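You operate a simulated robot arm through the tools that you are given. There is no shell and no other tool.

The job below is to be done with a simulated robot arm. You get a single attempt, and the scene is never put back.

JOB
Demagnetise block 607, switch off again and shut the block in the beige box.

Only the result counts: the job must be done as asked and must still hold three seconds after the hand-in. Knocking over, shifting, dropping, spilling or breaking anything else fails it.

ROBOT AND FRAMES
A 7-joint arm with a fingered hand, fixed in place. Base frame: the origin is on the floor under the middle of its stand, x ahead of it, y to its left, z up; the work surface is at about z = 0.8. Lengths are in m, angles in degrees, forces in N, time in s.
It reaches about 1.164 m from its shoulder. Its first joint turns from -166.0 to 166.0 degrees. Payload 4.7 kg.
Tool frame: the origin (TCP) lies between the finger pads and is the grasp point; the fingertips stand 0.036 m ahead of it; z points along the fingers, y is the line along which they close. The gripper opens to 0.12 m; its body begins 0.042 m behind the TCP. The gripper is a hand of 5 fingers: y runs from the thumb to the fingers, the wrist lies at [-0.018, -0.122, -0.21] in the tool frame, and closing takes about 1.5 s.
Orientation is told as [roll, pitch, yaw] about the base's x, y, z axes, in that order, counted from this pose: with the fingers straight down and the wrist toward the robot, the tool's x, y and z point along [0, 1, 0], [1, 0, 0] and [0, 0, -1] of the base frame.

CONTROLS
- The arm moves only by the tool jog_arm. Its argument "deltas" is one flat list of numbers, 6 for each row, row after row: the turn, a rotation vector about the base's x, y, z in degrees, then the shift along the base's x, y, z in m. In form: [ax, ay, az, x, y, z, ax, ay, az, x, y, z, ...]. A call has 1 to 20 rows; each row shifts and turns the commanded pose from where the row before left it. "hand" is the gripper command, from -1 (fully open) to 1 (shut), values between in proportion, set as the call begins (left out, the last holds). Rows are played at 5 a second. More than 0.05 m and 8.6 degrees between two rows, or a gripper value outside its range, and nothing of the call is played. Where a pose cannot be reached the arm comes as near as it can. A force on the tool above 40 N (or 10 N above the force at the start of the call, whichever is more), or a blocked arm, ends the call early, and 0.2 s more pass. Each finger travels about 0.045 m/s and halts on what it meets, pressing with about 23 N; the grip force reading is that of the motor and also rises with nothing between the fingers. The clock runs only during rows and for 0.2 s after the last one: add rows that do not move to give the fingers time. It gives the time, the measured TCP pose, the force on the tool (base axes), the opening and the grip force at its end, in the units of the frame above (readings bear some noise), with the torque about the TCP (base axes, N m) and any sound that the robot's microphone picked up, and new pictures: "show" is both (left out), scene, wrist or none.
- Cameras (640 x 400 px; columns grow to the right, rows downward): "scene" is fixed at [0.4004, 0.6498, 1.5556]; the picture's right is [-0.90, -0.44, 0.00], its down [-0.43, 0.89, -0.15] and it looks along [0.07, -0.14, -0.99] (base axes); focal length 350 px, centre (320, 200). "wrist" rides on the gripper at [0.073, -0.091, -0.143] in the tool frame; the picture's right is [-0.80, 0.28, -0.53], its down [-0.53, -0.73, 0.42] and it looks along [-0.27, 0.62, 0.74] (tool axes); focal length 234 px, centre (320, 200). There is no depth. A picture from a camera that has moved, and an enlarged one, comes with that camera's place and axes in the base frame and with its lens.
- move_fingers(index, middle, ring, little, thumb_bend, thumb_turn): sets how far each is bent, from 0 (flat) to 1 (curled in); at 0.3 the hand is open as for a grip, at 0.7 the pads meet at the TCP. One left out holds its place. A second passes; each finger stops where it meets its share of the squeeze, and holds until it gets a number again. A gripper value or a shape takes the hand back. It gives what a move gives, with no picture; readings hold the bend of each and the force on index, middle, ring, little, thumb and palm. thumb_turn goes from beside the hand (0) to across from the fingers (1), as for a grip.
- preshape(shape): the hand has 5 fingers and takes this shape, open, in about a second: jaw (thumb against the fingers, like two jaws); tri (thumb and two fingers); tip (a fingertip pinch); poke (one finger out to press); point (the index stretched); flat (the hand flat); cup (the hand cupped); fist (a fist). The gripper value then closes the fingers along that shape, each until it touches; the sizes above hold for jaw. It gives what a move gives, with no picture.
- inspect(camera, box): a new picture of the part [left, top, right, bottom] of that camera's present view, enlarged. No time passes.
- close_job(): hands the job in; it is judged then, once.

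Places have to be worked out from the pictures, the camera data and where the tool is seen. Open the gripper and draw the arm clear of the work before you hand the job in, unless the task says otherwise.

The tools are called after ">>>" as a command line: name --argument value ..., lists and objects as JSON in quotes. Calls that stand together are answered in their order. jog_arm: Moves the arm, as the interface text tells. Its arguments: {"type":"object","properties":{"deltas":{"type":"array"},"hand":{"type":"number"},"show":{"type":"string","enum":["both","scene","wrist","none"]}},"required":["deltas"]} The other tools are called the same way: preshape (shape) gives the hand a shape; move_fingers (index, middle, ring, little, thumb_bend, thumb_turn) moves the fingers one by one; inspect (camera, box) takes an enlarged picture of a part of a camera's view; close_job () hands the job in.

At the start:

```text
clock: 0.0
tool_pos: [0.4629, 0.4406, 1.1063]
tool_rot: [0.0, 0.1, 0.0]
contact_force: [0.4, 0.2, 0.5]
torque: [0.0, -0.02, 0.0]
width: 0.1195
grip_force: 0.0
shape: jaw
bend: [0.3, 0.3, 0.3, 0.3, 0.3, 0.98]
finger forces: [0.1, 0.0, 0.0, 0.0, 0.0, 0.0]
```

scene: 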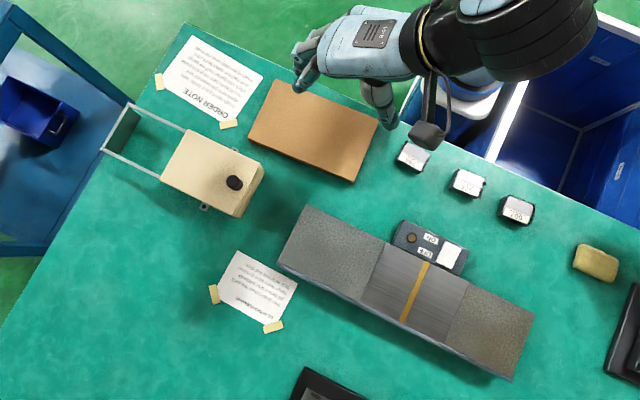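
wrist: 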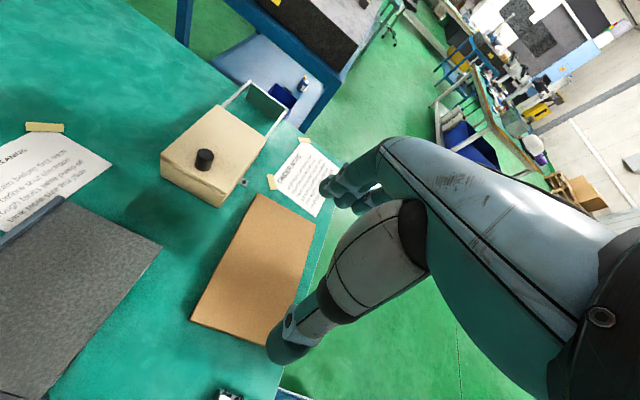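

I'll start by looking at the scene closely: the notes, blocks, the demagnetiser and the box.

>>> inspect --camera "scene" --box '[150, 30, 270, 130]'

>>> inspect --camera "scene" --box '[205, 245, 305, 335]'

>>> inspect --camera "scene" --box '[380, 130, 550, 236]'

>>> inspect --camera "scene" --box '[370, 200, 490, 290]'

>>> inspect --camera "scene" --box '[90, 90, 280, 230]'

```text
4.00 times, centred on (210, 80) of scene
camera zoom: at [0.4004, 0.6498, 1.5556], right [-0.9, -0.44, 0.0], down [-0.43, 0.89, -0.15], along [0.07, -0.14, -0.99], focal length 1402 px, centre (760, 680)
```

zoom: 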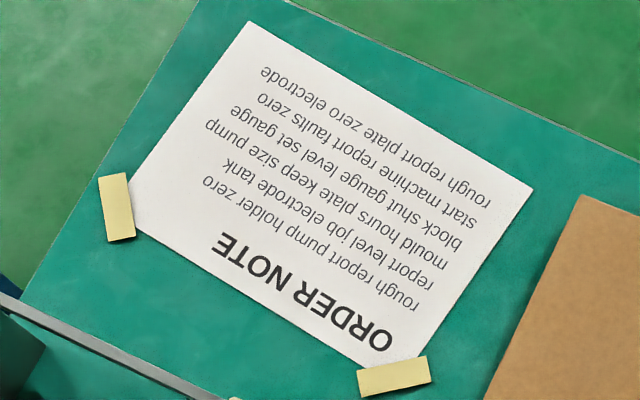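

```text
4.44 times, centred on (255, 290) of scene
camera zoom: at [0.4004, 0.6498, 1.5556], right [-0.9, -0.44, 0.0], down [-0.43, 0.89, -0.15], along [0.07, -0.14, -0.99], focal length 1557 px, centre (609, -200)
```

zoom: 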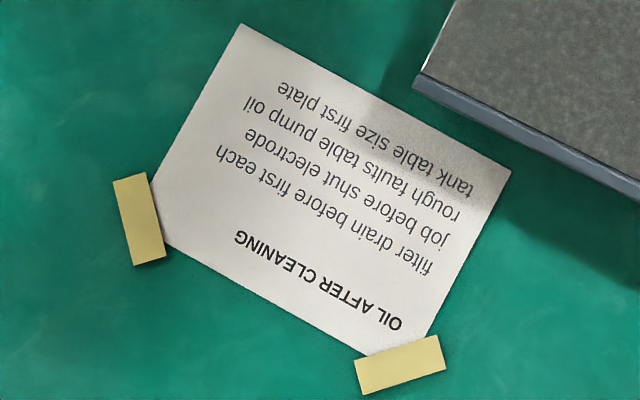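

```text
3.76 times, centred on (465, 183) of scene
camera zoom: at [0.4004, 0.6498, 1.5556], right [-0.9, -0.44, 0.0], down [-0.43, 0.89, -0.15], along [0.07, -0.14, -0.99], focal length 1319 px, centre (-226, 264)
```

zoom: 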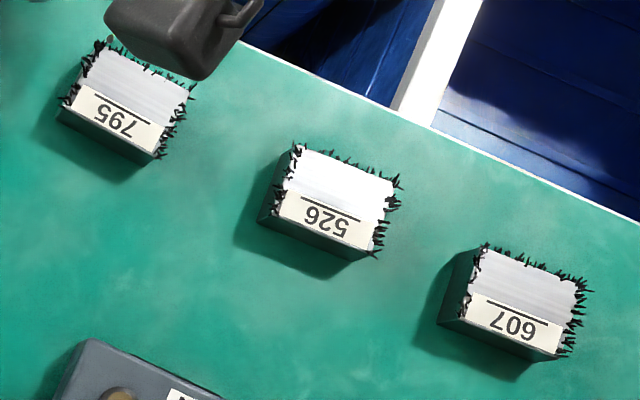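

```text
4.44 times, centred on (430, 245) of scene
camera zoom: at [0.4004, 0.6498, 1.5556], right [-0.9, -0.44, 0.0], down [-0.43, 0.89, -0.15], along [0.07, -0.14, -0.99], focal length 1557 px, centre (-169, 0)
```

zoom: 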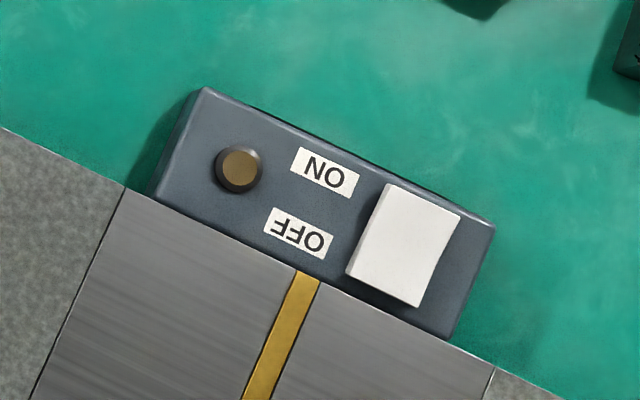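

```text
2.86 times, centred on (185, 160) of scene
camera zoom: at [0.4004, 0.6498, 1.5556], right [-0.9, -0.44, 0.0], down [-0.43, 0.89, -0.15], along [0.07, -0.14, -0.99], focal length 1001 px, centre (706, 314)
```

zoom: 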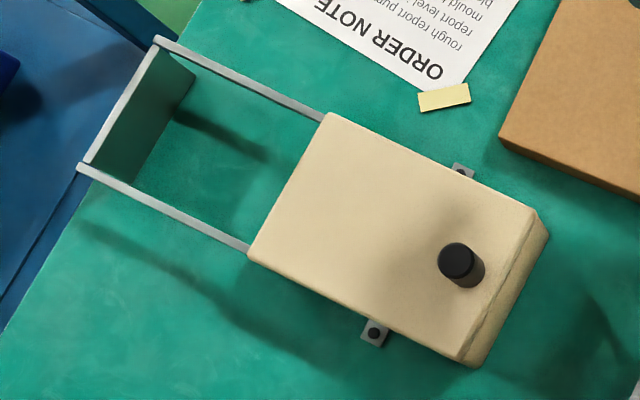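

The blocks stand along y≈0.38, with 607 the one nearest the robot in x (about [0.07, 0.385]). The demagnetiser has a rocker with ON/OFF and a lamp, and the beige box seems to have a knobbed sliding lid with rails toward +x. I look closer at the details before moving.

>>> inspect --camera "scene" --box '[490, 185, 546, 220]'

>>> inspect --camera "scene" --box '[190, 140, 278, 222]'

>>> inspect --camera "scene" --box '[270, 200, 540, 384]'

>>> inspect --camera "wrist" --box '[150, 70, 330, 220]'

>>> inspect --camera "scene" --box '[560, 220, 640, 400]'

```text
11.43 times, centred on (518, 202) of scene
camera zoom: at [0.4004, 0.6498, 1.5556], right [-0.9, -0.44, 0.0], down [-0.43, 0.89, -0.15], along [0.07, -0.14, -0.99], focal length 4004 px, centre (-1943, 171)
```

zoom: 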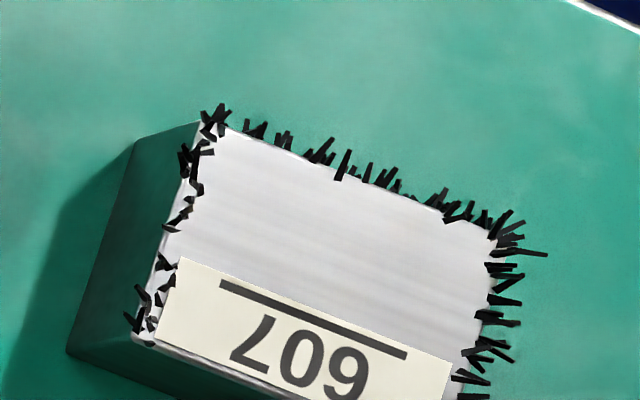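

```text
4.88 times, centred on (234, 181) of scene
camera zoom: at [0.4004, 0.6498, 1.5556], right [-0.9, -0.44, 0.0], down [-0.43, 0.89, -0.15], along [0.07, -0.14, -0.99], focal length 1709 px, centre (740, 293)
```

zoom: 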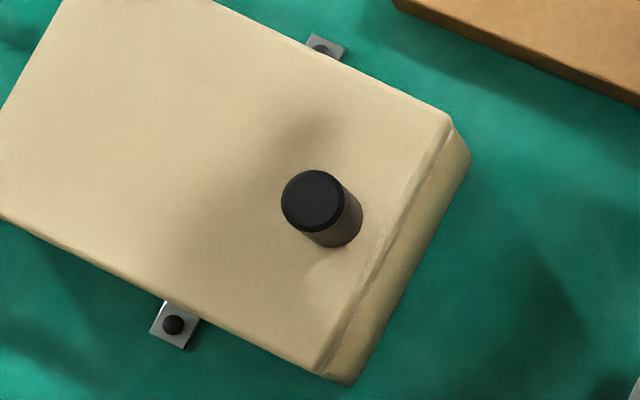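

```text
2.17 times, centred on (405, 292) of scene
camera zoom: at [0.4004, 0.6498, 1.5556], right [-0.9, -0.44, 0.0], down [-0.43, 0.89, -0.15], along [0.07, -0.14, -0.99], focal length 762 px, centre (135, -0)
```

zoom: 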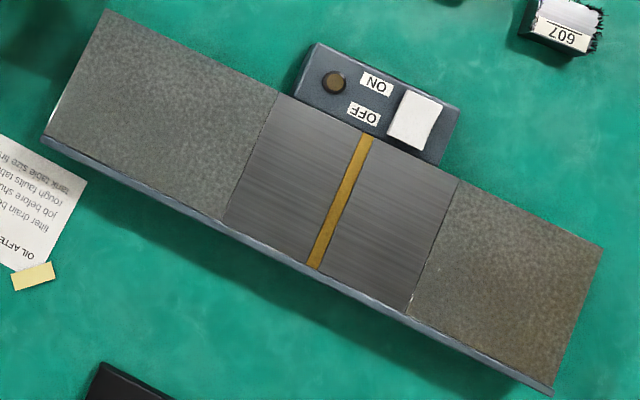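

```text
2.67 times, centred on (240, 145) of wrist
camera zoom: at [0.3711, 0.5123, 1.2493], right [0.28, -0.8, 0.53], down [-0.73, -0.53, -0.42], along [0.62, -0.27, -0.74], focal length 624 px, centre (533, 347)
```

zoom: 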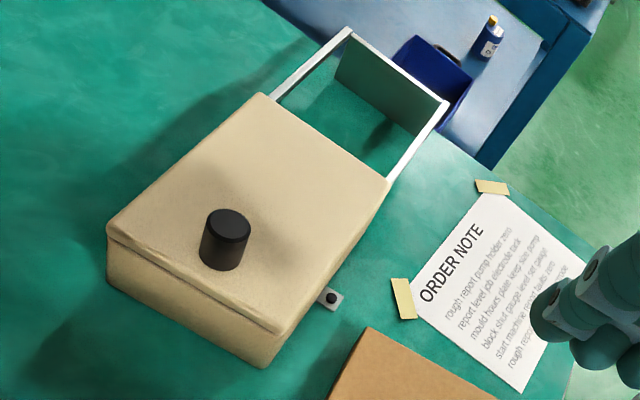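

```text
2.22 times, centred on (600, 310) of scene
camera zoom: at [0.4004, 0.6498, 1.5556], right [-0.9, -0.44, 0.0], down [-0.43, 0.89, -0.15], along [0.07, -0.14, -0.99], focal length 779 px, centre (-302, -44)
```

zoom: 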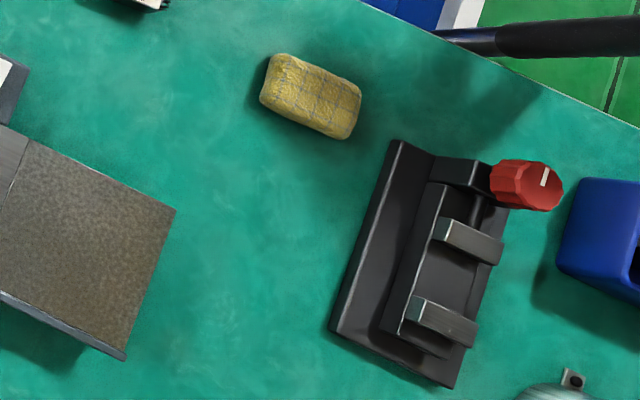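

The knob top triangulates to about [0.617, 0.598, 0.888], with the lid top at z≈0.859 and rails running to x≈0.905. The lid therefore slides toward +x. I move above the knob with the hand open and look from there.

>>> jog_arm --deltas '[0, 0, 0, 0.0193, 0.0197, -0.0133, 0, 0, 0, 0.0193, 0.0197, -0.0133, 0, 0, 0, 0.0193, 0.0197, -0.0133, 0, 0, 0, 0.0193, 0.0197, -0.0133, 0, 0, 0, 0.0193, 0.0197, -0.0133, 0, 0, 0, 0.0193, 0.0197, -0.0133, 0, 0, 0, 0.0193, 0.0197, -0.0133, 0, 0, 0, 0.0193, 0.0197, -0.0133]' --hand -1 --show "both"

```text
clock: 1.8
tool_pos: [0.6184, 0.5992, 0.9996]
tool_rot: [0.1, 0.0, 0.1]
contact_force: [-0.6, 0.8, 0.6]
torque: [0.01, -0.01, 0.01]
width: 0.1196
grip_force: 0.0
shape: jaw
bend: [0.3, 0.3, 0.3, 0.3, 0.3, 0.98]
finger forces: [0.1, 0.0, 0.0, 0.0, 0.0, 0.0]
camera wrist: at [0.526, 0.6706, 1.1448], right [0.28, -0.8, 0.52], down [-0.73, -0.53, -0.43], along [0.62, -0.27, -0.74], focal length 234 px, centre (320, 200)
```

scene: 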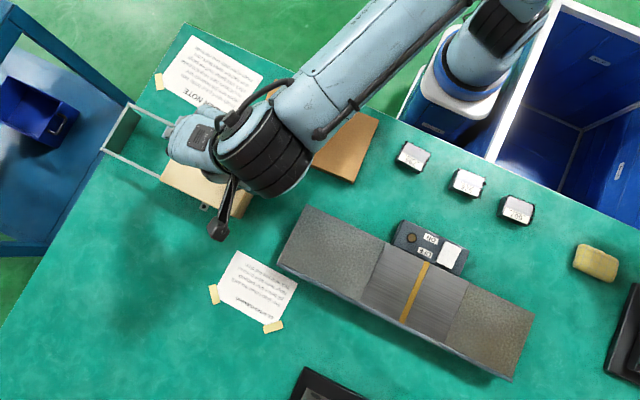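
wrist: 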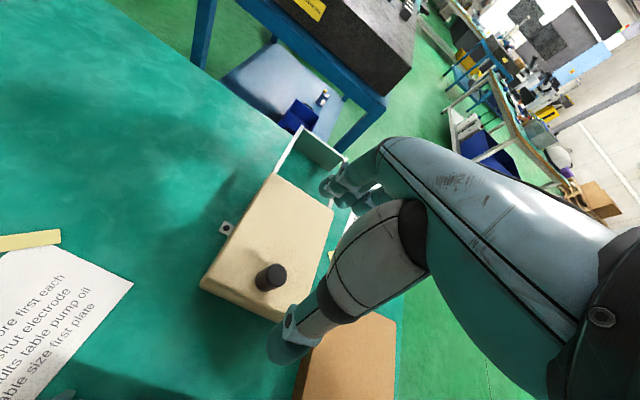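

>>> inspect --camera "wrist" --box '[190, 120, 390, 370]'

```text
1.60 times, centred on (290, 245) of wrist
camera zoom: at [0.526, 0.6706, 1.1448], right [0.28, -0.8, 0.52], down [-0.73, -0.53, -0.43], along [0.62, -0.27, -0.74], focal length 375 px, centre (368, 128)
```

zoom: 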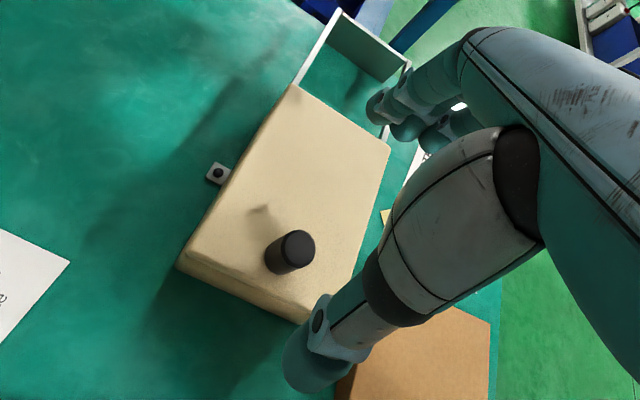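

The knob centre refines to about [0.615, 0.596]. I lower to z≈0.908 with the fingers straddling the knob (tips about 0.87, above the lid at 0.859), watching the force.

>>> jog_arm --deltas '[0, 0, 0, -0.0007, -0.0006, -0.0185, 0, 0, 0, -0.0007, -0.0006, -0.0185, 0, 0, 0, -0.0007, -0.0006, -0.0185, 0, 0, 0, -0.0007, -0.0006, -0.0185, 0, 0, 0, -0.0007, -0.0006, -0.0175]' --show "wrist"

```text
clock: 3.0
tool_pos: [0.6135, 0.5971, 0.9092]
tool_rot: [0.0, 0.0, 0.0]
contact_force: [0.3, -0.5, 0.2]
torque: [0.0, 0.02, -0.01]
width: 0.1198
grip_force: 0.0
shape: jaw
bend: [0.3, 0.3, 0.3, 0.3, 0.3, 0.98]
finger forces: [0.1, 0.1, 0.0, 0.1, 0.1, 0.1]
camera wrist: at [0.5215, 0.6675, 1.0521], right [0.28, -0.8, 0.53], down [-0.73, -0.53, -0.43], along [0.62, -0.27, -0.74], focal length 234 px, centre (320, 200)
```

wrist: 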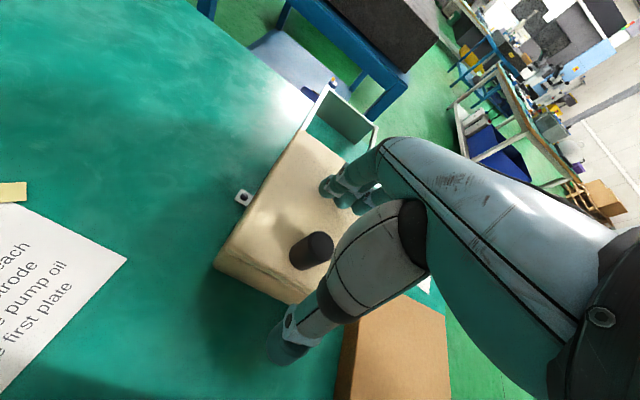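

Knob sits between thumb and fingers. I close the hand partway and look at how the tips move relative to the lid.

>>> jog_arm --deltas '[0, 0, 0, 0, 0, 0, 0, 0, 0, 0, 0, 0, 0, 0, 0, 0, 0, 0, 0, 0, 0, 0, 0, 0]' --hand 0.1 --show "both"

```text
clock: 4.0
tool_pos: [0.6129, 0.5961, 0.9086]
tool_rot: [0.0, 0.0, 0.0]
contact_force: [-0.5, 0.3, 0.2]
torque: [0.0, 0.0, -0.01]
width: 0.0544
grip_force: 0.1
shape: jaw
bend: [0.74, 0.47, 0.44, 0.42, 0.72, 1.0]
finger forces: [0.0, 0.1, 0.1, 0.0, 0.0, 0.0]
camera wrist: at [0.5216, 0.6676, 1.0518], right [0.28, -0.8, 0.53], down [-0.73, -0.53, -0.42], along [0.62, -0.27, -0.74], focal length 234 px, centre (320, 200)
```

scene: 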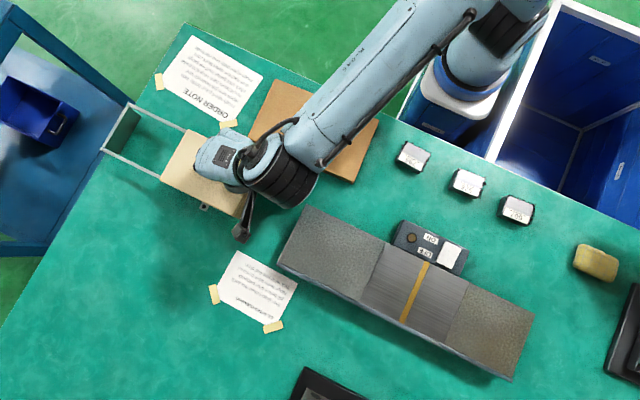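
wrist: 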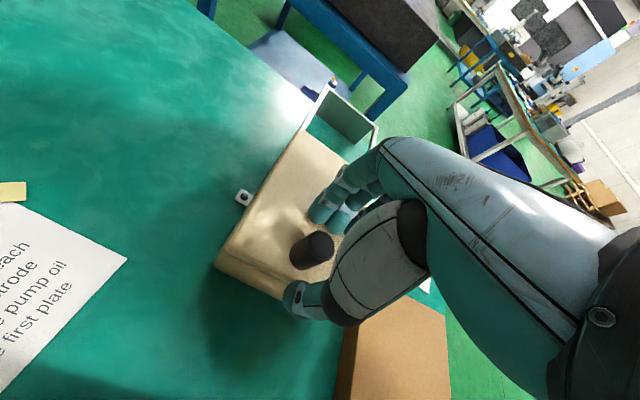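

Nothing touched yet; the tips move in above the lid. I close the rest of the way onto the knob.

>>> jog_arm --deltas '[0, 0, 0, 0, 0, 0, 0, 0, 0, 0, 0, 0, 0, 0, 0, 0, 0, 0, 0, 0, 0, 0, 0, 0, 0, 0, 0, 0, 0, 0, 0, 0, 0, 0, 0, 0]' --hand 0.8 --show "wrist"

>>> inspect --camera "wrist" --box '[210, 130, 410, 350]'

```text
clock: 5.4
tool_pos: [0.6133, 0.596, 0.9089]
tool_rot: [-0.1, 0.1, 0.0]
contact_force: [-1.4, -1.8, -1.6]
torque: [-0.06, -0.01, -0.02]
width: 0.0132
grip_force: 22.5
shape: jaw
bend: [0.72, 0.7, 0.7, 0.7, 0.74, 1.0]
finger forces: [13.3, 4.8, 0.0, 0.1, 19.6, 0.1]
camera wrist: at [0.5216, 0.6675, 1.0515], right [0.28, -0.8, 0.53], down [-0.73, -0.53, -0.42], along [0.62, -0.27, -0.74], focal length 234 px, centre (320, 200)
```

wrist: 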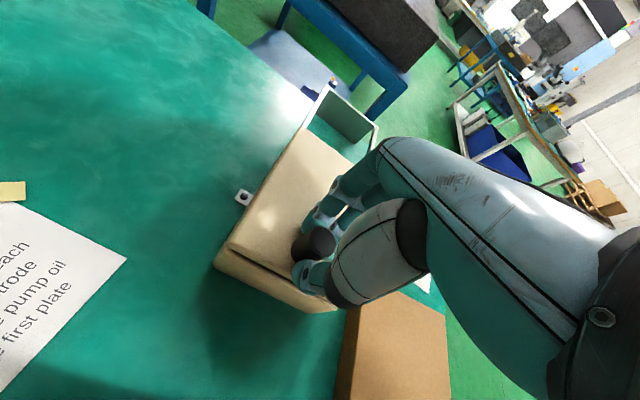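

```text
1.82 times, centred on (310, 240) of wrist
camera zoom: at [0.5216, 0.6675, 1.0515], right [0.28, -0.8, 0.53], down [-0.73, -0.53, -0.42], along [0.62, -0.27, -0.74], focal length 426 px, centre (338, 127)
```

zoom: 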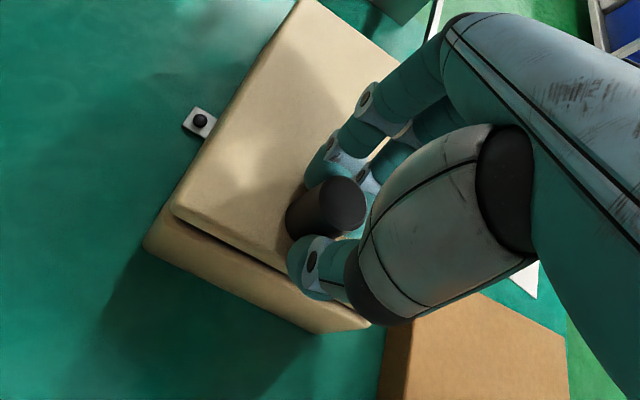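

The knob is gripped (index + thumb) and the lid has already slid about 1 cm in +x, confirming the direction. Now I slide it open gently.

>>> jog_arm --deltas '[0, 0, 0, 0.01, 0, 0, 0, 0, 0, 0.01, 0, 0, 0, 0, 0, 0.01, 0, 0, 0, 0, 0, 0.01, 0, 0, 0, 0, 0, 0.01, 0, 0, 0, 0, 0, 0.01, 0, 0, 0, 0, 0, 0.01, 0, 0, 0, 0, 0, 0.01, 0, 0, 0, 0, 0, 0.01, 0, 0]' --show "both"

```text
clock: 7.4
tool_pos: [0.7045, 0.5958, 0.9077]
tool_rot: [0.0, 0.0, 0.0]
contact_force: [-1.0, 1.9, 2.3]
torque: [0.06, -0.02, 0.0]
width: 0.013
grip_force: 23.4
shape: jaw
bend: [0.72, 0.7, 0.7, 0.7, 0.74, 1.0]
finger forces: [14.7, 4.5, 0.0, 0.1, 19.9, 0.0]
camera wrist: at [0.6121, 0.6667, 1.0513], right [0.28, -0.8, 0.52], down [-0.73, -0.53, -0.43], along [0.62, -0.27, -0.74], focal length 234 px, centre (320, 200)
```

scene: 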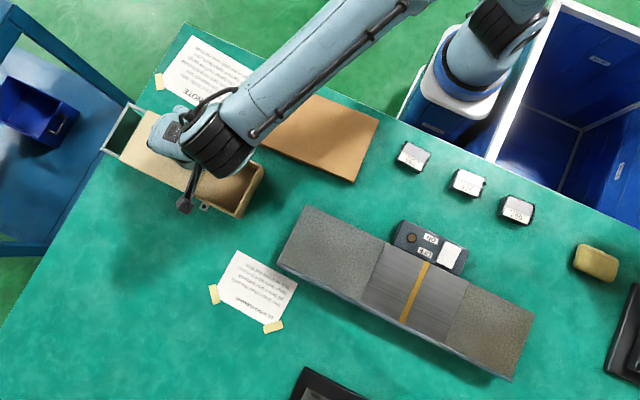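
wrist: 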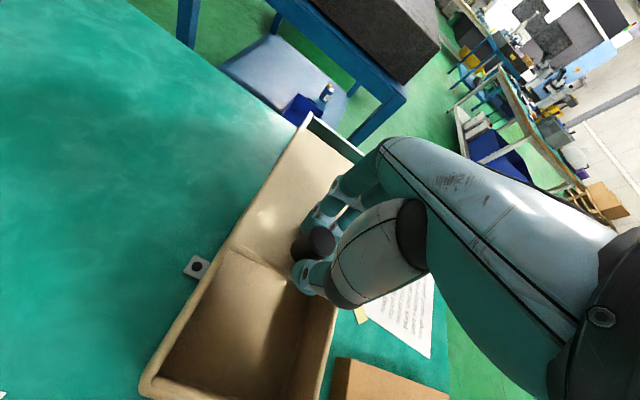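

The lid slides freely with ~1 N of drag and the box interior is opening. I continue another ~4 cm toward the stop in small steps.

>>> jog_arm --deltas '[0, 0, 0, 0.008, 0, 0, 0, 0, 0, 0.008, 0, 0, 0, 0, 0, 0.008, 0, 0, 0, 0, 0, 0.008, 0, 0, 0, 0, 0, 0.005, 0, 0]' --show "both"

```text
clock: 8.6
tool_pos: [0.7409, 0.5951, 0.9092]
tool_rot: [-0.1, 0.0, -0.1]
contact_force: [-0.8, 3.5, 1.7]
torque: [0.13, -0.03, -0.03]
width: 0.013
grip_force: 22.9
shape: jaw
bend: [0.72, 0.7, 0.7, 0.7, 0.74, 1.0]
finger forces: [15.5, 4.5, 0.0, 0.0, 19.3, 0.1]
camera wrist: at [0.6499, 0.6665, 1.0513], right [0.28, -0.8, 0.53], down [-0.73, -0.53, -0.42], along [0.62, -0.27, -0.74], focal length 234 px, centre (320, 200)
```

scene: 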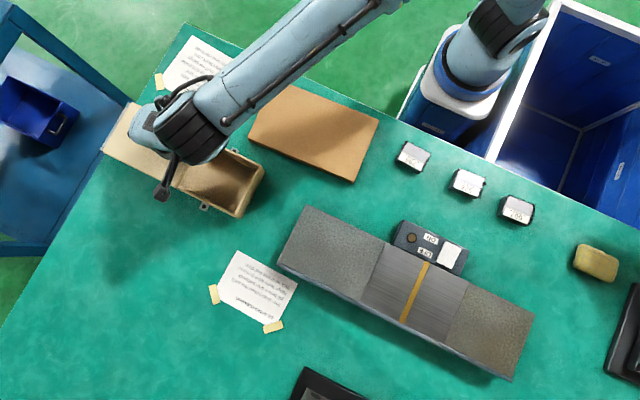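
wrist: 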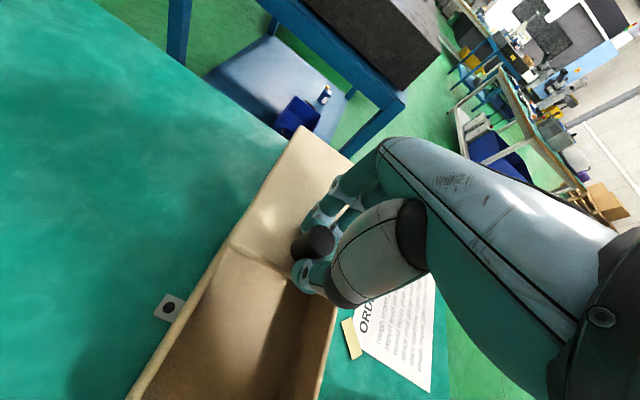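

The lid now covers the rails and the box is open by ~0.14 m. I release the knob and rise straight up.

>>> jog_arm --deltas '[0, 0, 0, 0, 0, 0, 0, 0, 0, 0, 0, 0, 0, 0, 0, 0, 0, 0, 0, 0, 0, 0, 0, 0, 0, 0, 0, 0, 0, 0, 0, 0, 0, 0, 0, 0, 0, 0, 0, 0, 0, 0, 0, 0, 0, 0, 0, 0.03, 0, 0, 0, 0, 0, 0.04, 0, 0, 0, 0, 0, 0.04, 0, 0, 0, 0, 0, 0.03]' --hand -1 --show "both"

```text
clock: 11.0
tool_pos: [0.7409, 0.595, 1.0469]
tool_rot: [-0.1, 0.1, 0.0]
contact_force: [-0.3, 0.5, -1.2]
torque: [-0.01, 0.01, 0.03]
width: 0.1196
grip_force: 0.1
shape: jaw
bend: [0.3, 0.3, 0.3, 0.3, 0.3, 0.98]
finger forces: [0.0, 0.0, 0.0, 0.1, 0.0, 0.0]
camera wrist: at [0.6488, 0.6665, 1.1896], right [0.28, -0.8, 0.53], down [-0.73, -0.53, -0.42], along [0.62, -0.27, -0.74], focal length 234 px, centre (320, 200)
```

scene: 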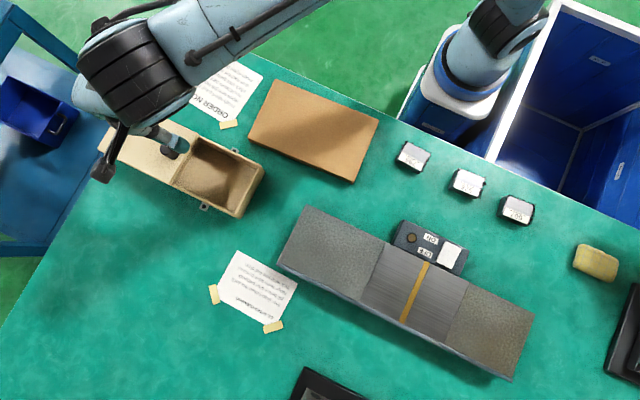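
wrist: 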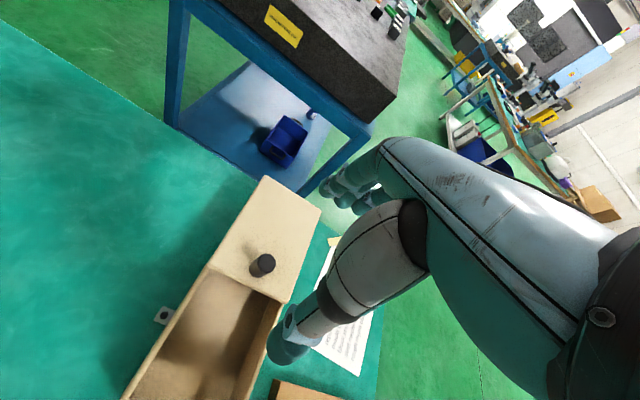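

The box is open and the knob released. I now travel high over to the switch region and take a look from the wrist camera there.

>>> jog_arm --deltas '[0, 0, 0, -0.03, -0.006, 0.006, 0, 0, 3, -0.04, -0.008, 0.006, 0, 0, 3, -0.04, -0.008, 0.006, 0, 0, 3, -0.04, -0.008, 0.006, 0, 0, 3, -0.04, -0.008, 0.006, 0, 0, 3, -0.04, -0.008, 0.006, 0, 0, 3, -0.04, -0.008, 0.006, 0, 0, 3, -0.04, -0.008, 0.006, 0, 0, 3, -0.04, -0.008, 0.0, 0, 0, 3, -0.04, -0.008, 0.0, 0, 0, 3, -0.04, -0.008, 0, 0, 0, 0, -0.03, -0.004, 0]' --show "both"

```text
clock: 13.6
tool_pos: [0.28, 0.5036, 1.0959]
tool_rot: [0.0, 0.0, 30.0]
contact_force: [-0.3, 0.4, 1.1]
torque: [-0.01, 0.0, 0.01]
width: 0.1199
grip_force: 0.0
shape: jaw
bend: [0.3, 0.3, 0.3, 0.3, 0.3, 0.98]
finger forces: [0.0, 0.1, 0.0, 0.1, 0.0, 0.1]
camera wrist: at [0.1648, 0.5202, 1.239], right [0.64, -0.56, 0.53], down [-0.37, -0.83, -0.42], along [0.67, 0.08, -0.74], focal length 234 px, centre (320, 200)
```

scene: 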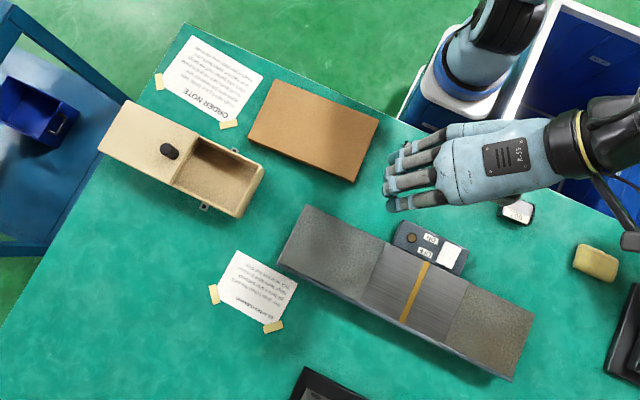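
wrist: 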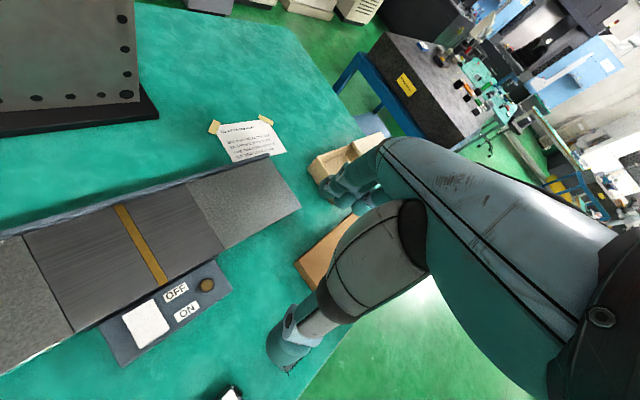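

>>> inspect --camera "scene" --box '[90, 90, 280, 230]'

>>> inspect --camera "wrist" --box '[90, 230, 250, 380]'

>>> inspect --camera "wrist" --box '[0, 140, 320, 380]'

```text
2.86 times, centred on (185, 160) of scene
camera zoom: at [0.4004, 0.6498, 1.5556], right [-0.9, -0.44, 0.0], down [-0.43, 0.89, -0.15], along [0.07, -0.14, -0.99], focal length 1001 px, centre (706, 314)
```

zoom: 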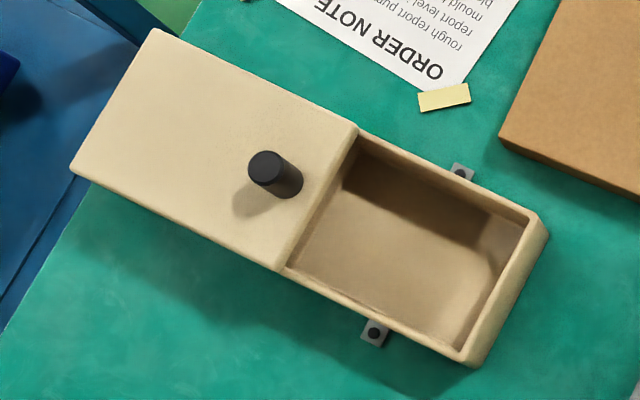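

```text
2.67 times, centred on (170, 305) of wrist
camera zoom: at [0.1648, 0.5202, 1.239], right [0.64, -0.56, 0.53], down [-0.37, -0.83, -0.42], along [0.67, 0.08, -0.74], focal length 624 px, centre (720, -80)
```

zoom: 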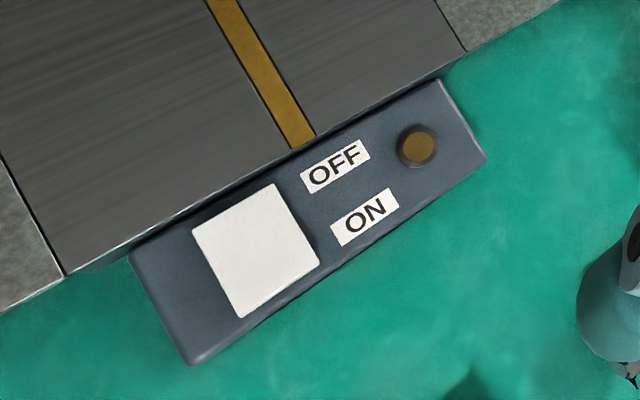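

```text
1.67 times, centred on (160, 260) of wrist
camera zoom: at [0.1648, 0.5202, 1.239], right [0.64, -0.56, 0.53], down [-0.37, -0.83, -0.42], along [0.67, 0.08, -0.74], focal length 390 px, centre (587, 100)
```

zoom: 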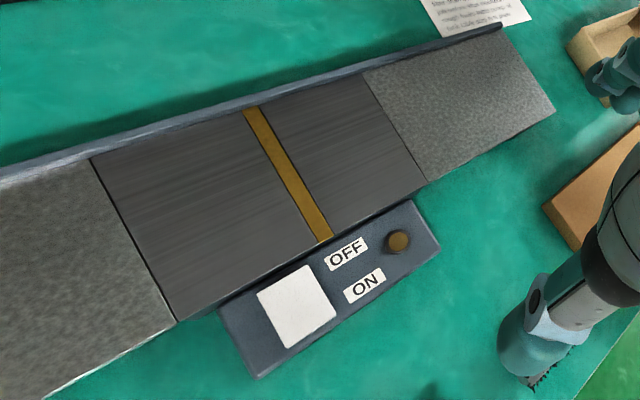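

The switch rocker is at about x 0.147–0.182, y 0.512–0.558, top z≈0.828; ON is the half nearer the robot (smaller y). The plate top is z≈0.835. I form the poke shape and look where the fingertip sits.

>>> preshape --shape "poke"

>>> inspect --camera "wrist" --box '[240, 80, 500, 380]'

>>> inspect --camera "scene" --box '[340, 100, 560, 260]'

```text
clock: 14.5
tool_pos: [0.2816, 0.5038, 1.0953]
tool_rot: [0.0, 0.0, 29.9]
contact_force: [-0.4, 0.7, 0.5]
torque: [0.0, -0.02, 0.01]
width: 0.0
grip_force: 0.2
shape: poke
bend: [0.7, 0.7, 0.99, 0.99, 1.0, 1.0]
finger forces: [0.0, 0.0, 0.0, 0.0, 0.0, 0.0]
```

```text
1.33 times, centred on (370, 230) of wrist
camera zoom: at [0.165, 0.5205, 1.239], right [0.64, -0.56, 0.53], down [-0.37, -0.83, -0.42], along [0.67, 0.08, -0.74], focal length 312 px, centre (253, 160)
```

zoom: 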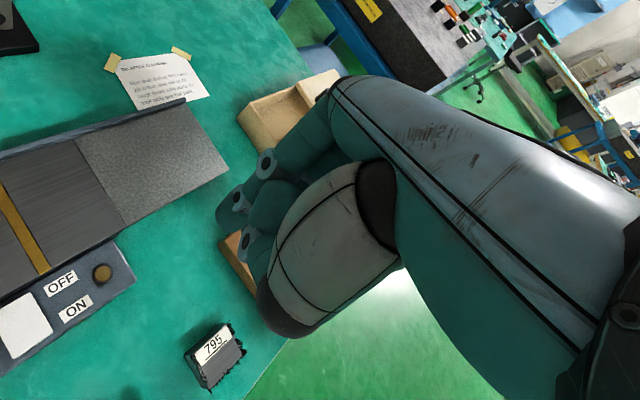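

```text
2.50 times, centred on (450, 180) of scene
camera zoom: at [0.4004, 0.6498, 1.5556], right [-0.9, -0.44, 0.0], down [-0.43, 0.89, -0.15], along [0.07, -0.14, -0.99], focal length 876 px, centre (-5, 250)
```

zoom: 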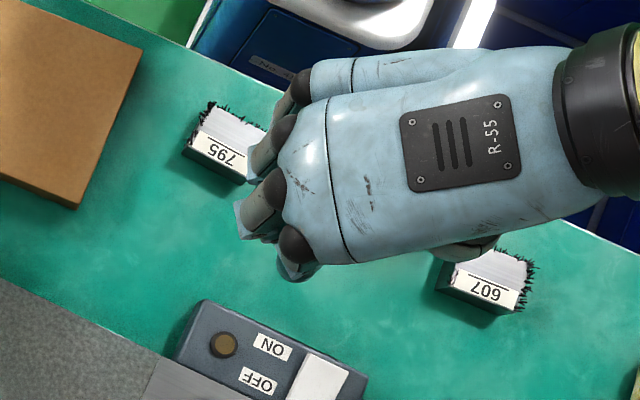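

Poke uses index and middle together; I curl the middle too so that only the index sticks out, then look at where its tip is.

>>> move_fingers --middle 1.0 --ring 1.0 --little 1.0 --index 0.6

>>> inspect --camera "wrist" --box '[270, 120, 430, 320]'

>>> inspect --camera "scene" --box '[380, 120, 500, 220]'

```text
clock: 15.5
tool_pos: [0.2799, 0.5038, 1.0957]
tool_rot: [0.0, 0.0, 30.0]
contact_force: [0.3, 0.6, 0.5]
torque: [0.0, 0.0, -0.02]
width: 0.0479
grip_force: 0.1
shape: fingers
bend: [0.6, 1.0, 1.0, 1.0, 1.0, 1.0]
finger forces: [0.0, 0.0, 0.1, 0.1, 0.0, 0.0]
```

```text
2.00 times, centred on (350, 220) of wrist
camera zoom: at [0.1649, 0.5205, 1.239], right [0.64, -0.56, 0.53], down [-0.37, -0.83, -0.42], along [0.67, 0.08, -0.74], focal length 468 px, centre (260, 160)
```

zoom: 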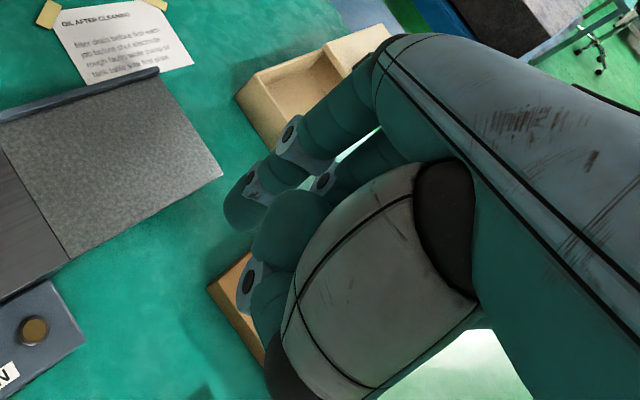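

```text
4.00 times, centred on (440, 170) of scene
camera zoom: at [0.4004, 0.6498, 1.5556], right [-0.9, -0.44, 0.0], down [-0.43, 0.89, -0.15], along [0.07, -0.14, -0.99], focal length 1402 px, centre (-160, 320)
```

zoom: 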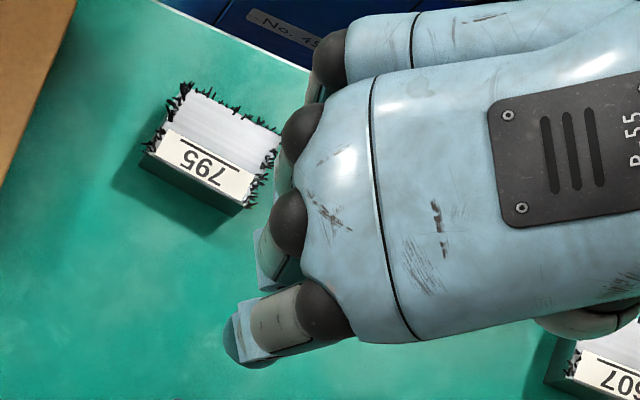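

The index tip triangulates to tool offset about (+0.006, +0.028, +0.039). I move it over the ON half of the rocker (tip target x 0.165, y 0.521), stopping ~4 cm above it to check.

>>> jog_arm --deltas '[0, 0, 0, -0.0272, -0.0004, -0.02, 0, 0, 0, -0.0272, -0.0004, -0.02, 0, 0, 0, -0.0272, -0.0004, -0.02, 0, 0, 0, -0.0272, -0.0004, -0.02, 0, 0, 0, -0.0272, -0.0004, -0.02, 0, 0, 0, 0, 0, -0.02, 0, 0, 0, 0, 0, -0.02, 0, 0, 0, 0, 0, -0.02, 0, 0, 0, 0, 0, -0.02]' --show "both"

>>> inspect --camera "wrist" --box '[200, 120, 440, 320]'

>>> inspect --camera "scene" --box '[380, 190, 500, 290]'

```text
clock: 17.5
tool_pos: [0.1449, 0.5024, 0.9166]
tool_rot: [0.0, 0.0, 30.0]
contact_force: [0.0, -0.9, -0.4]
torque: [-0.01, -0.02, -0.02]
width: 0.0478
grip_force: 0.2
shape: fingers
bend: [0.6, 1.0, 1.0, 1.0, 1.0, 1.0]
finger forces: [0.1, 0.0, 0.0, 0.0, 0.0, 0.0]
camera wrist: at [0.0294, 0.5184, 1.0606], right [0.64, -0.56, 0.53], down [-0.37, -0.83, -0.42], along [0.67, 0.08, -0.74], focal length 234 px, centre (320, 200)
```

scene: 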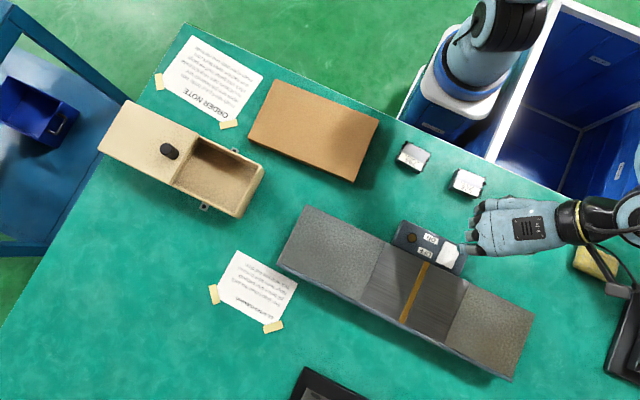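
wrist: 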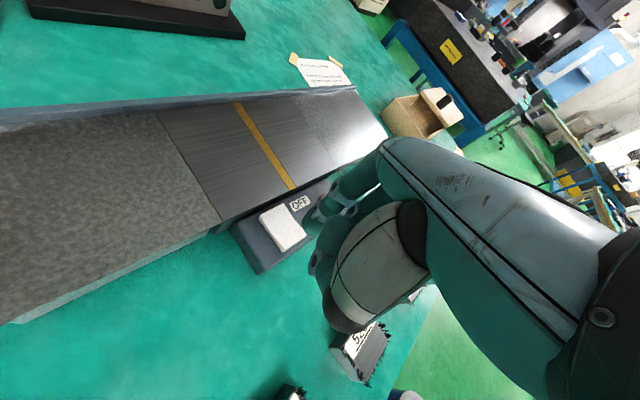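

```text
2.00 times, centred on (320, 220) of wrist
camera zoom: at [0.0294, 0.5184, 1.0606], right [0.64, -0.56, 0.53], down [-0.37, -0.83, -0.42], along [0.67, 0.08, -0.74], focal length 468 px, centre (320, 160)
```

zoom: 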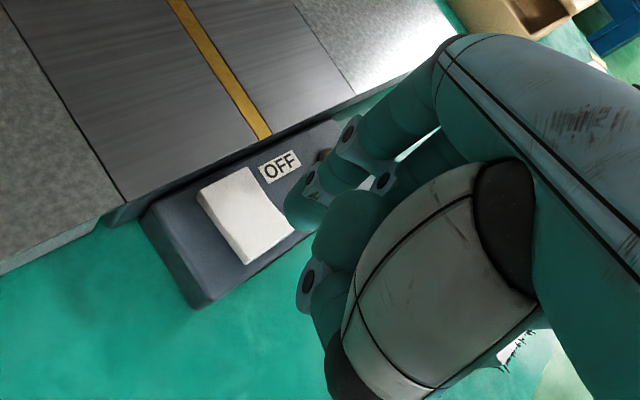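

```text
4.00 times, centred on (440, 240) of scene
camera zoom: at [0.4004, 0.6498, 1.5556], right [-0.9, -0.44, 0.0], down [-0.43, 0.89, -0.15], along [0.07, -0.14, -0.99], focal length 1402 px, centre (-160, 40)
```

zoom: 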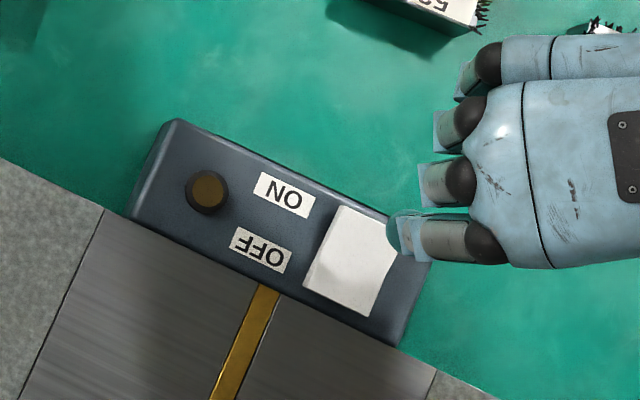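

The tip is right above the ON half (about [0.167, 0.520], z≈0.877). I descend 4 cm and then press in small steps, watching force, lamp and sound.

>>> jog_arm --deltas '[0, 0, 0, 0, 0, -0.012, 0, 0, 0, 0, 0, -0.012, 0, 0, 0, 0, 0, -0.008, 0, 0, 0, 0, 0, -0.005, 0, 0, 0, 0, 0, -0.003, 0, 0, 0, 0, 0, -0.003]' --show "both"

>>> inspect --camera "scene" --box '[380, 190, 500, 290]'

>>> inspect --camera "wrist" --box '[200, 120, 440, 320]'

```text
clock: 18.9
tool_pos: [0.1449, 0.5049, 0.8794]
tool_rot: [0.6, -0.3, 30.0]
contact_force: [-0.2, -2.1, 7.0]
torque: [0.07, -0.15, -0.06]
width: 0.0475
grip_force: 3.9
shape: fingers
bend: [0.61, 1.0, 1.0, 1.0, 1.0, 1.0]
finger forces: [7.4, 0.1, 0.0, 0.1, 0.1, 0.1]
heard: click
stopped in row 6: the force on the tool passed its limit at 45 N (the readings are from after the stop); the commanded pose is now the measured one
camera wrist: at [0.0297, 0.5198, 1.0235], right [0.64, -0.56, 0.52], down [-0.37, -0.82, -0.43], along [0.67, 0.09, -0.74], focal length 234 px, centre (320, 200)
```

scene: 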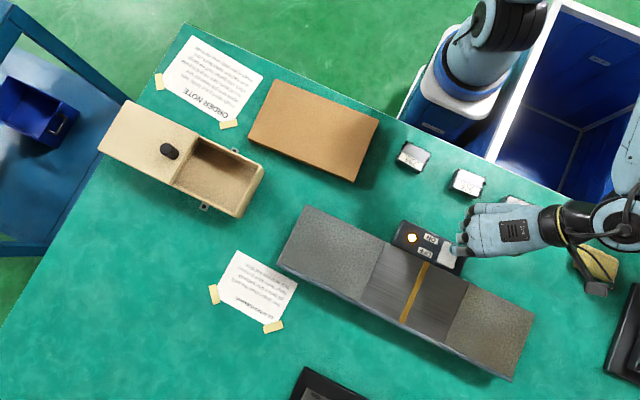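
wrist: 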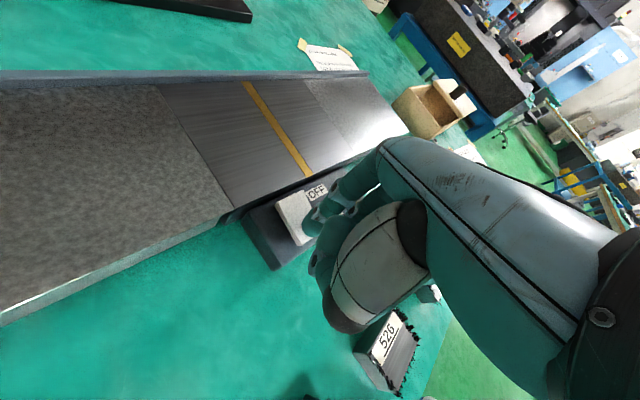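

```text
4.00 times, centred on (440, 240) of scene
camera zoom: at [0.4004, 0.6498, 1.5556], right [-0.9, -0.44, 0.0], down [-0.43, 0.89, -0.15], along [0.07, -0.14, -0.99], focal length 1402 px, centre (-160, 40)
```

zoom: 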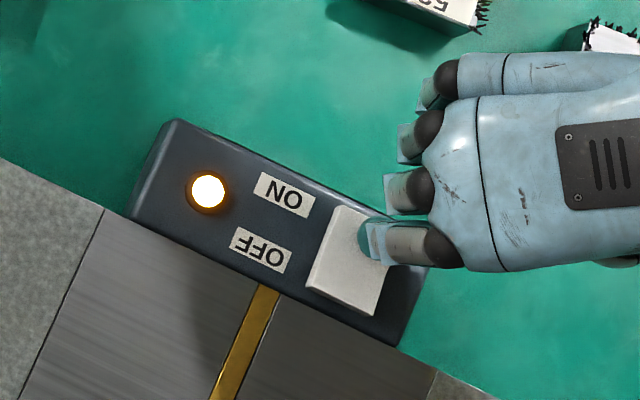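

```text
2.00 times, centred on (320, 220) of wrist
camera zoom: at [0.0297, 0.5198, 1.0235], right [0.64, -0.56, 0.52], down [-0.37, -0.82, -0.43], along [0.67, 0.09, -0.74], focal length 468 px, centre (320, 160)
```

zoom: 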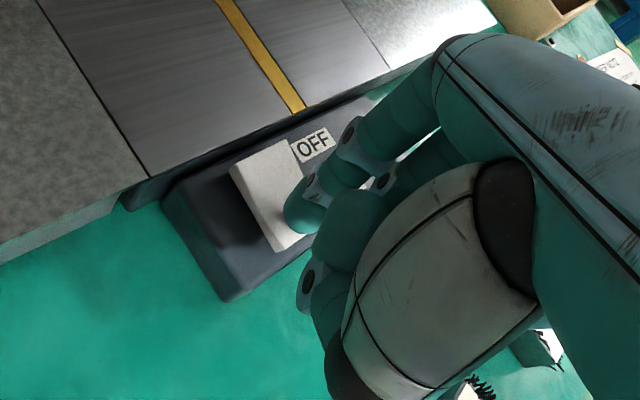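

Click heard and the lamp is lit: it is ON. I rise clear, then form the tri shape for the grasp.

>>> jog_arm --deltas '[0, 0, 0, 0, 0, 0.02, 0, 0, 0, 0, 0, 0.04, 0, 0, 0, 0, 0, 0.04, 0, 0, 0, 0, 0, 0.04, 0, 0, 0, 0, 0, 0.03]' --show "scene"

>>> preshape --shape "tri"

>>> inspect --camera "wrist" --box '[200, 100, 440, 400]'

>>> inspect --camera "scene" --box '[380, 170, 540, 290]'

```text
clock: 20.1
tool_pos: [0.1445, 0.5029, 1.0485]
tool_rot: [0.5, -0.2, 30.0]
contact_force: [-1.1, -0.1, -0.7]
torque: [0.01, 0.0, -0.05]
width: 0.0479
grip_force: 0.1
shape: fingers
bend: [0.6, 1.0, 1.0, 1.0, 1.0, 1.0]
finger forces: [0.0, 0.0, 0.1, 0.0, 0.0, 0.1]
```

scene: 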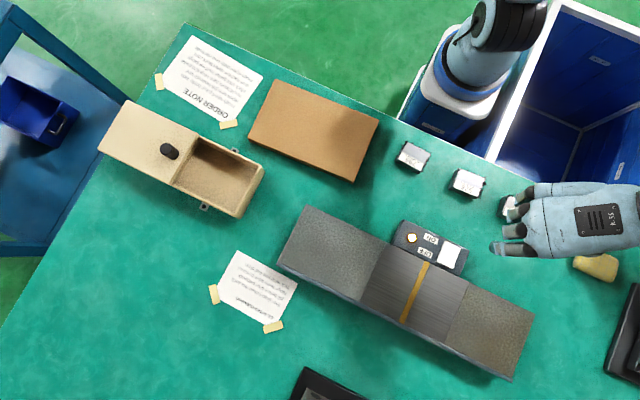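

```text
clock: 21.0
tool_pos: [0.1456, 0.5037, 1.0485]
tool_rot: [0.4, -0.2, 29.9]
contact_force: [-0.1, 1.0, -0.4]
torque: [-0.01, -0.03, -0.01]
width: 0.1199
grip_force: 0.0
shape: tri
bend: [0.3, 0.3, 0.99, 0.99, 0.3, 0.98]
finger forces: [0.0, 0.1, 0.0, 0.0, 0.0, 0.0]
```

```text
1.33 times, centred on (320, 250) of wrist
camera zoom: at [0.0297, 0.5188, 1.1917], right [0.64, -0.56, 0.52], down [-0.37, -0.82, -0.43], along [0.67, 0.09, -0.74], focal length 312 px, centre (320, 133)
```

zoom: 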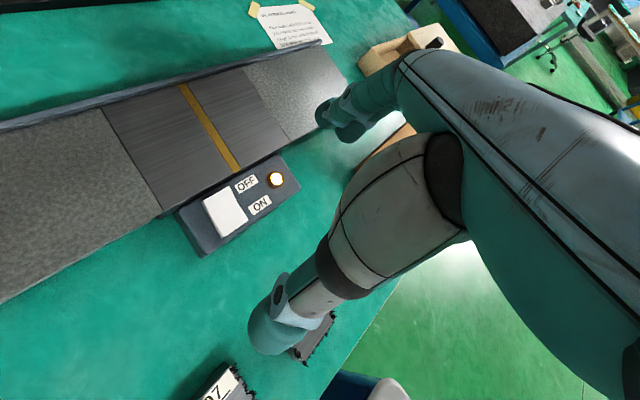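

```text
3.33 times, centred on (460, 230) of scene
camera zoom: at [0.4004, 0.6498, 1.5556], right [-0.9, -0.44, 0.0], down [-0.43, 0.89, -0.15], along [0.07, -0.14, -0.99], focal length 1168 px, centre (-147, 100)
```

zoom: 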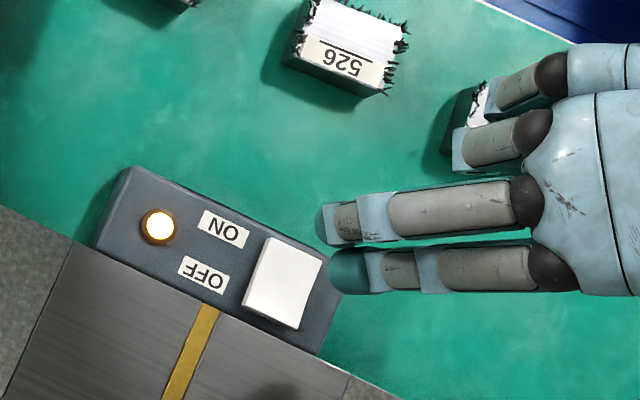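

Tri shape: index tip at tool (0.008, 0.066), middle at (-0.013, 0.070), ring/little curled. Now I turn the hand to yaw ≈94° (closing across the block's short side) and move above block 607 at about [0.070, 0.384].

>>> jog_arm --deltas '[-0.2, 0.1, 8, -0.0095, -0.0149, 0, -0.2, 0.1, 8, -0.0095, -0.0149, 0, 0, 0, 8, -0.0095, -0.0149, 0, 0, 0, 8, -0.0095, -0.0149, 0, 0, 0, 8, -0.0095, -0.0149, 0, 0, 0, 8, -0.0095, -0.0149, 0, 0, 0, 8, -0.0095, -0.0149, 0, 0, 0, 7.8, -0.0095, -0.0149, 0]' --show "both"

```text
clock: 22.8
tool_pos: [0.0682, 0.3847, 1.0479]
tool_rot: [0.4, 0.1, 93.9]
contact_force: [0.2, -0.2, -1.5]
torque: [-0.01, -0.01, -0.03]
width: 0.1201
grip_force: 0.0
shape: tri
bend: [0.3, 0.3, 0.99, 0.99, 0.3, 0.98]
finger forces: [0.0, 0.1, 0.0, 0.1, 0.0, 0.0]
camera wrist: at [0.0034, 0.2884, 1.1922], right [0.79, 0.33, 0.52], down [0.58, -0.7, -0.43], along [0.22, 0.63, -0.74], focal length 234 px, centre (320, 200)
```

scene: 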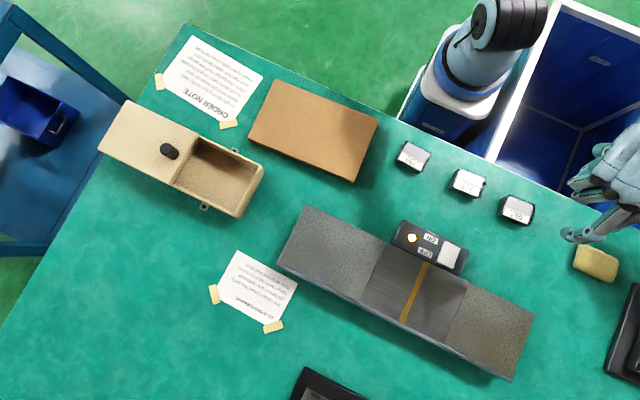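
wrist: 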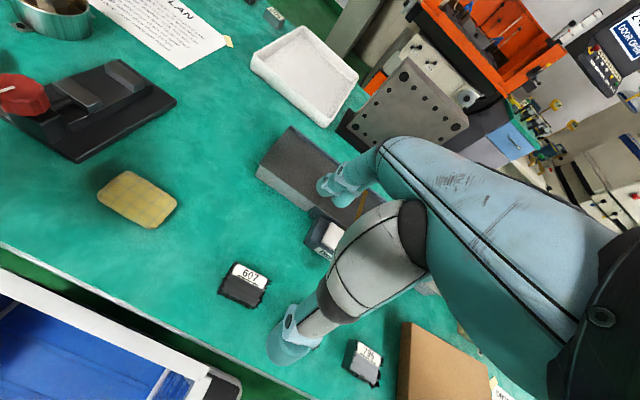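

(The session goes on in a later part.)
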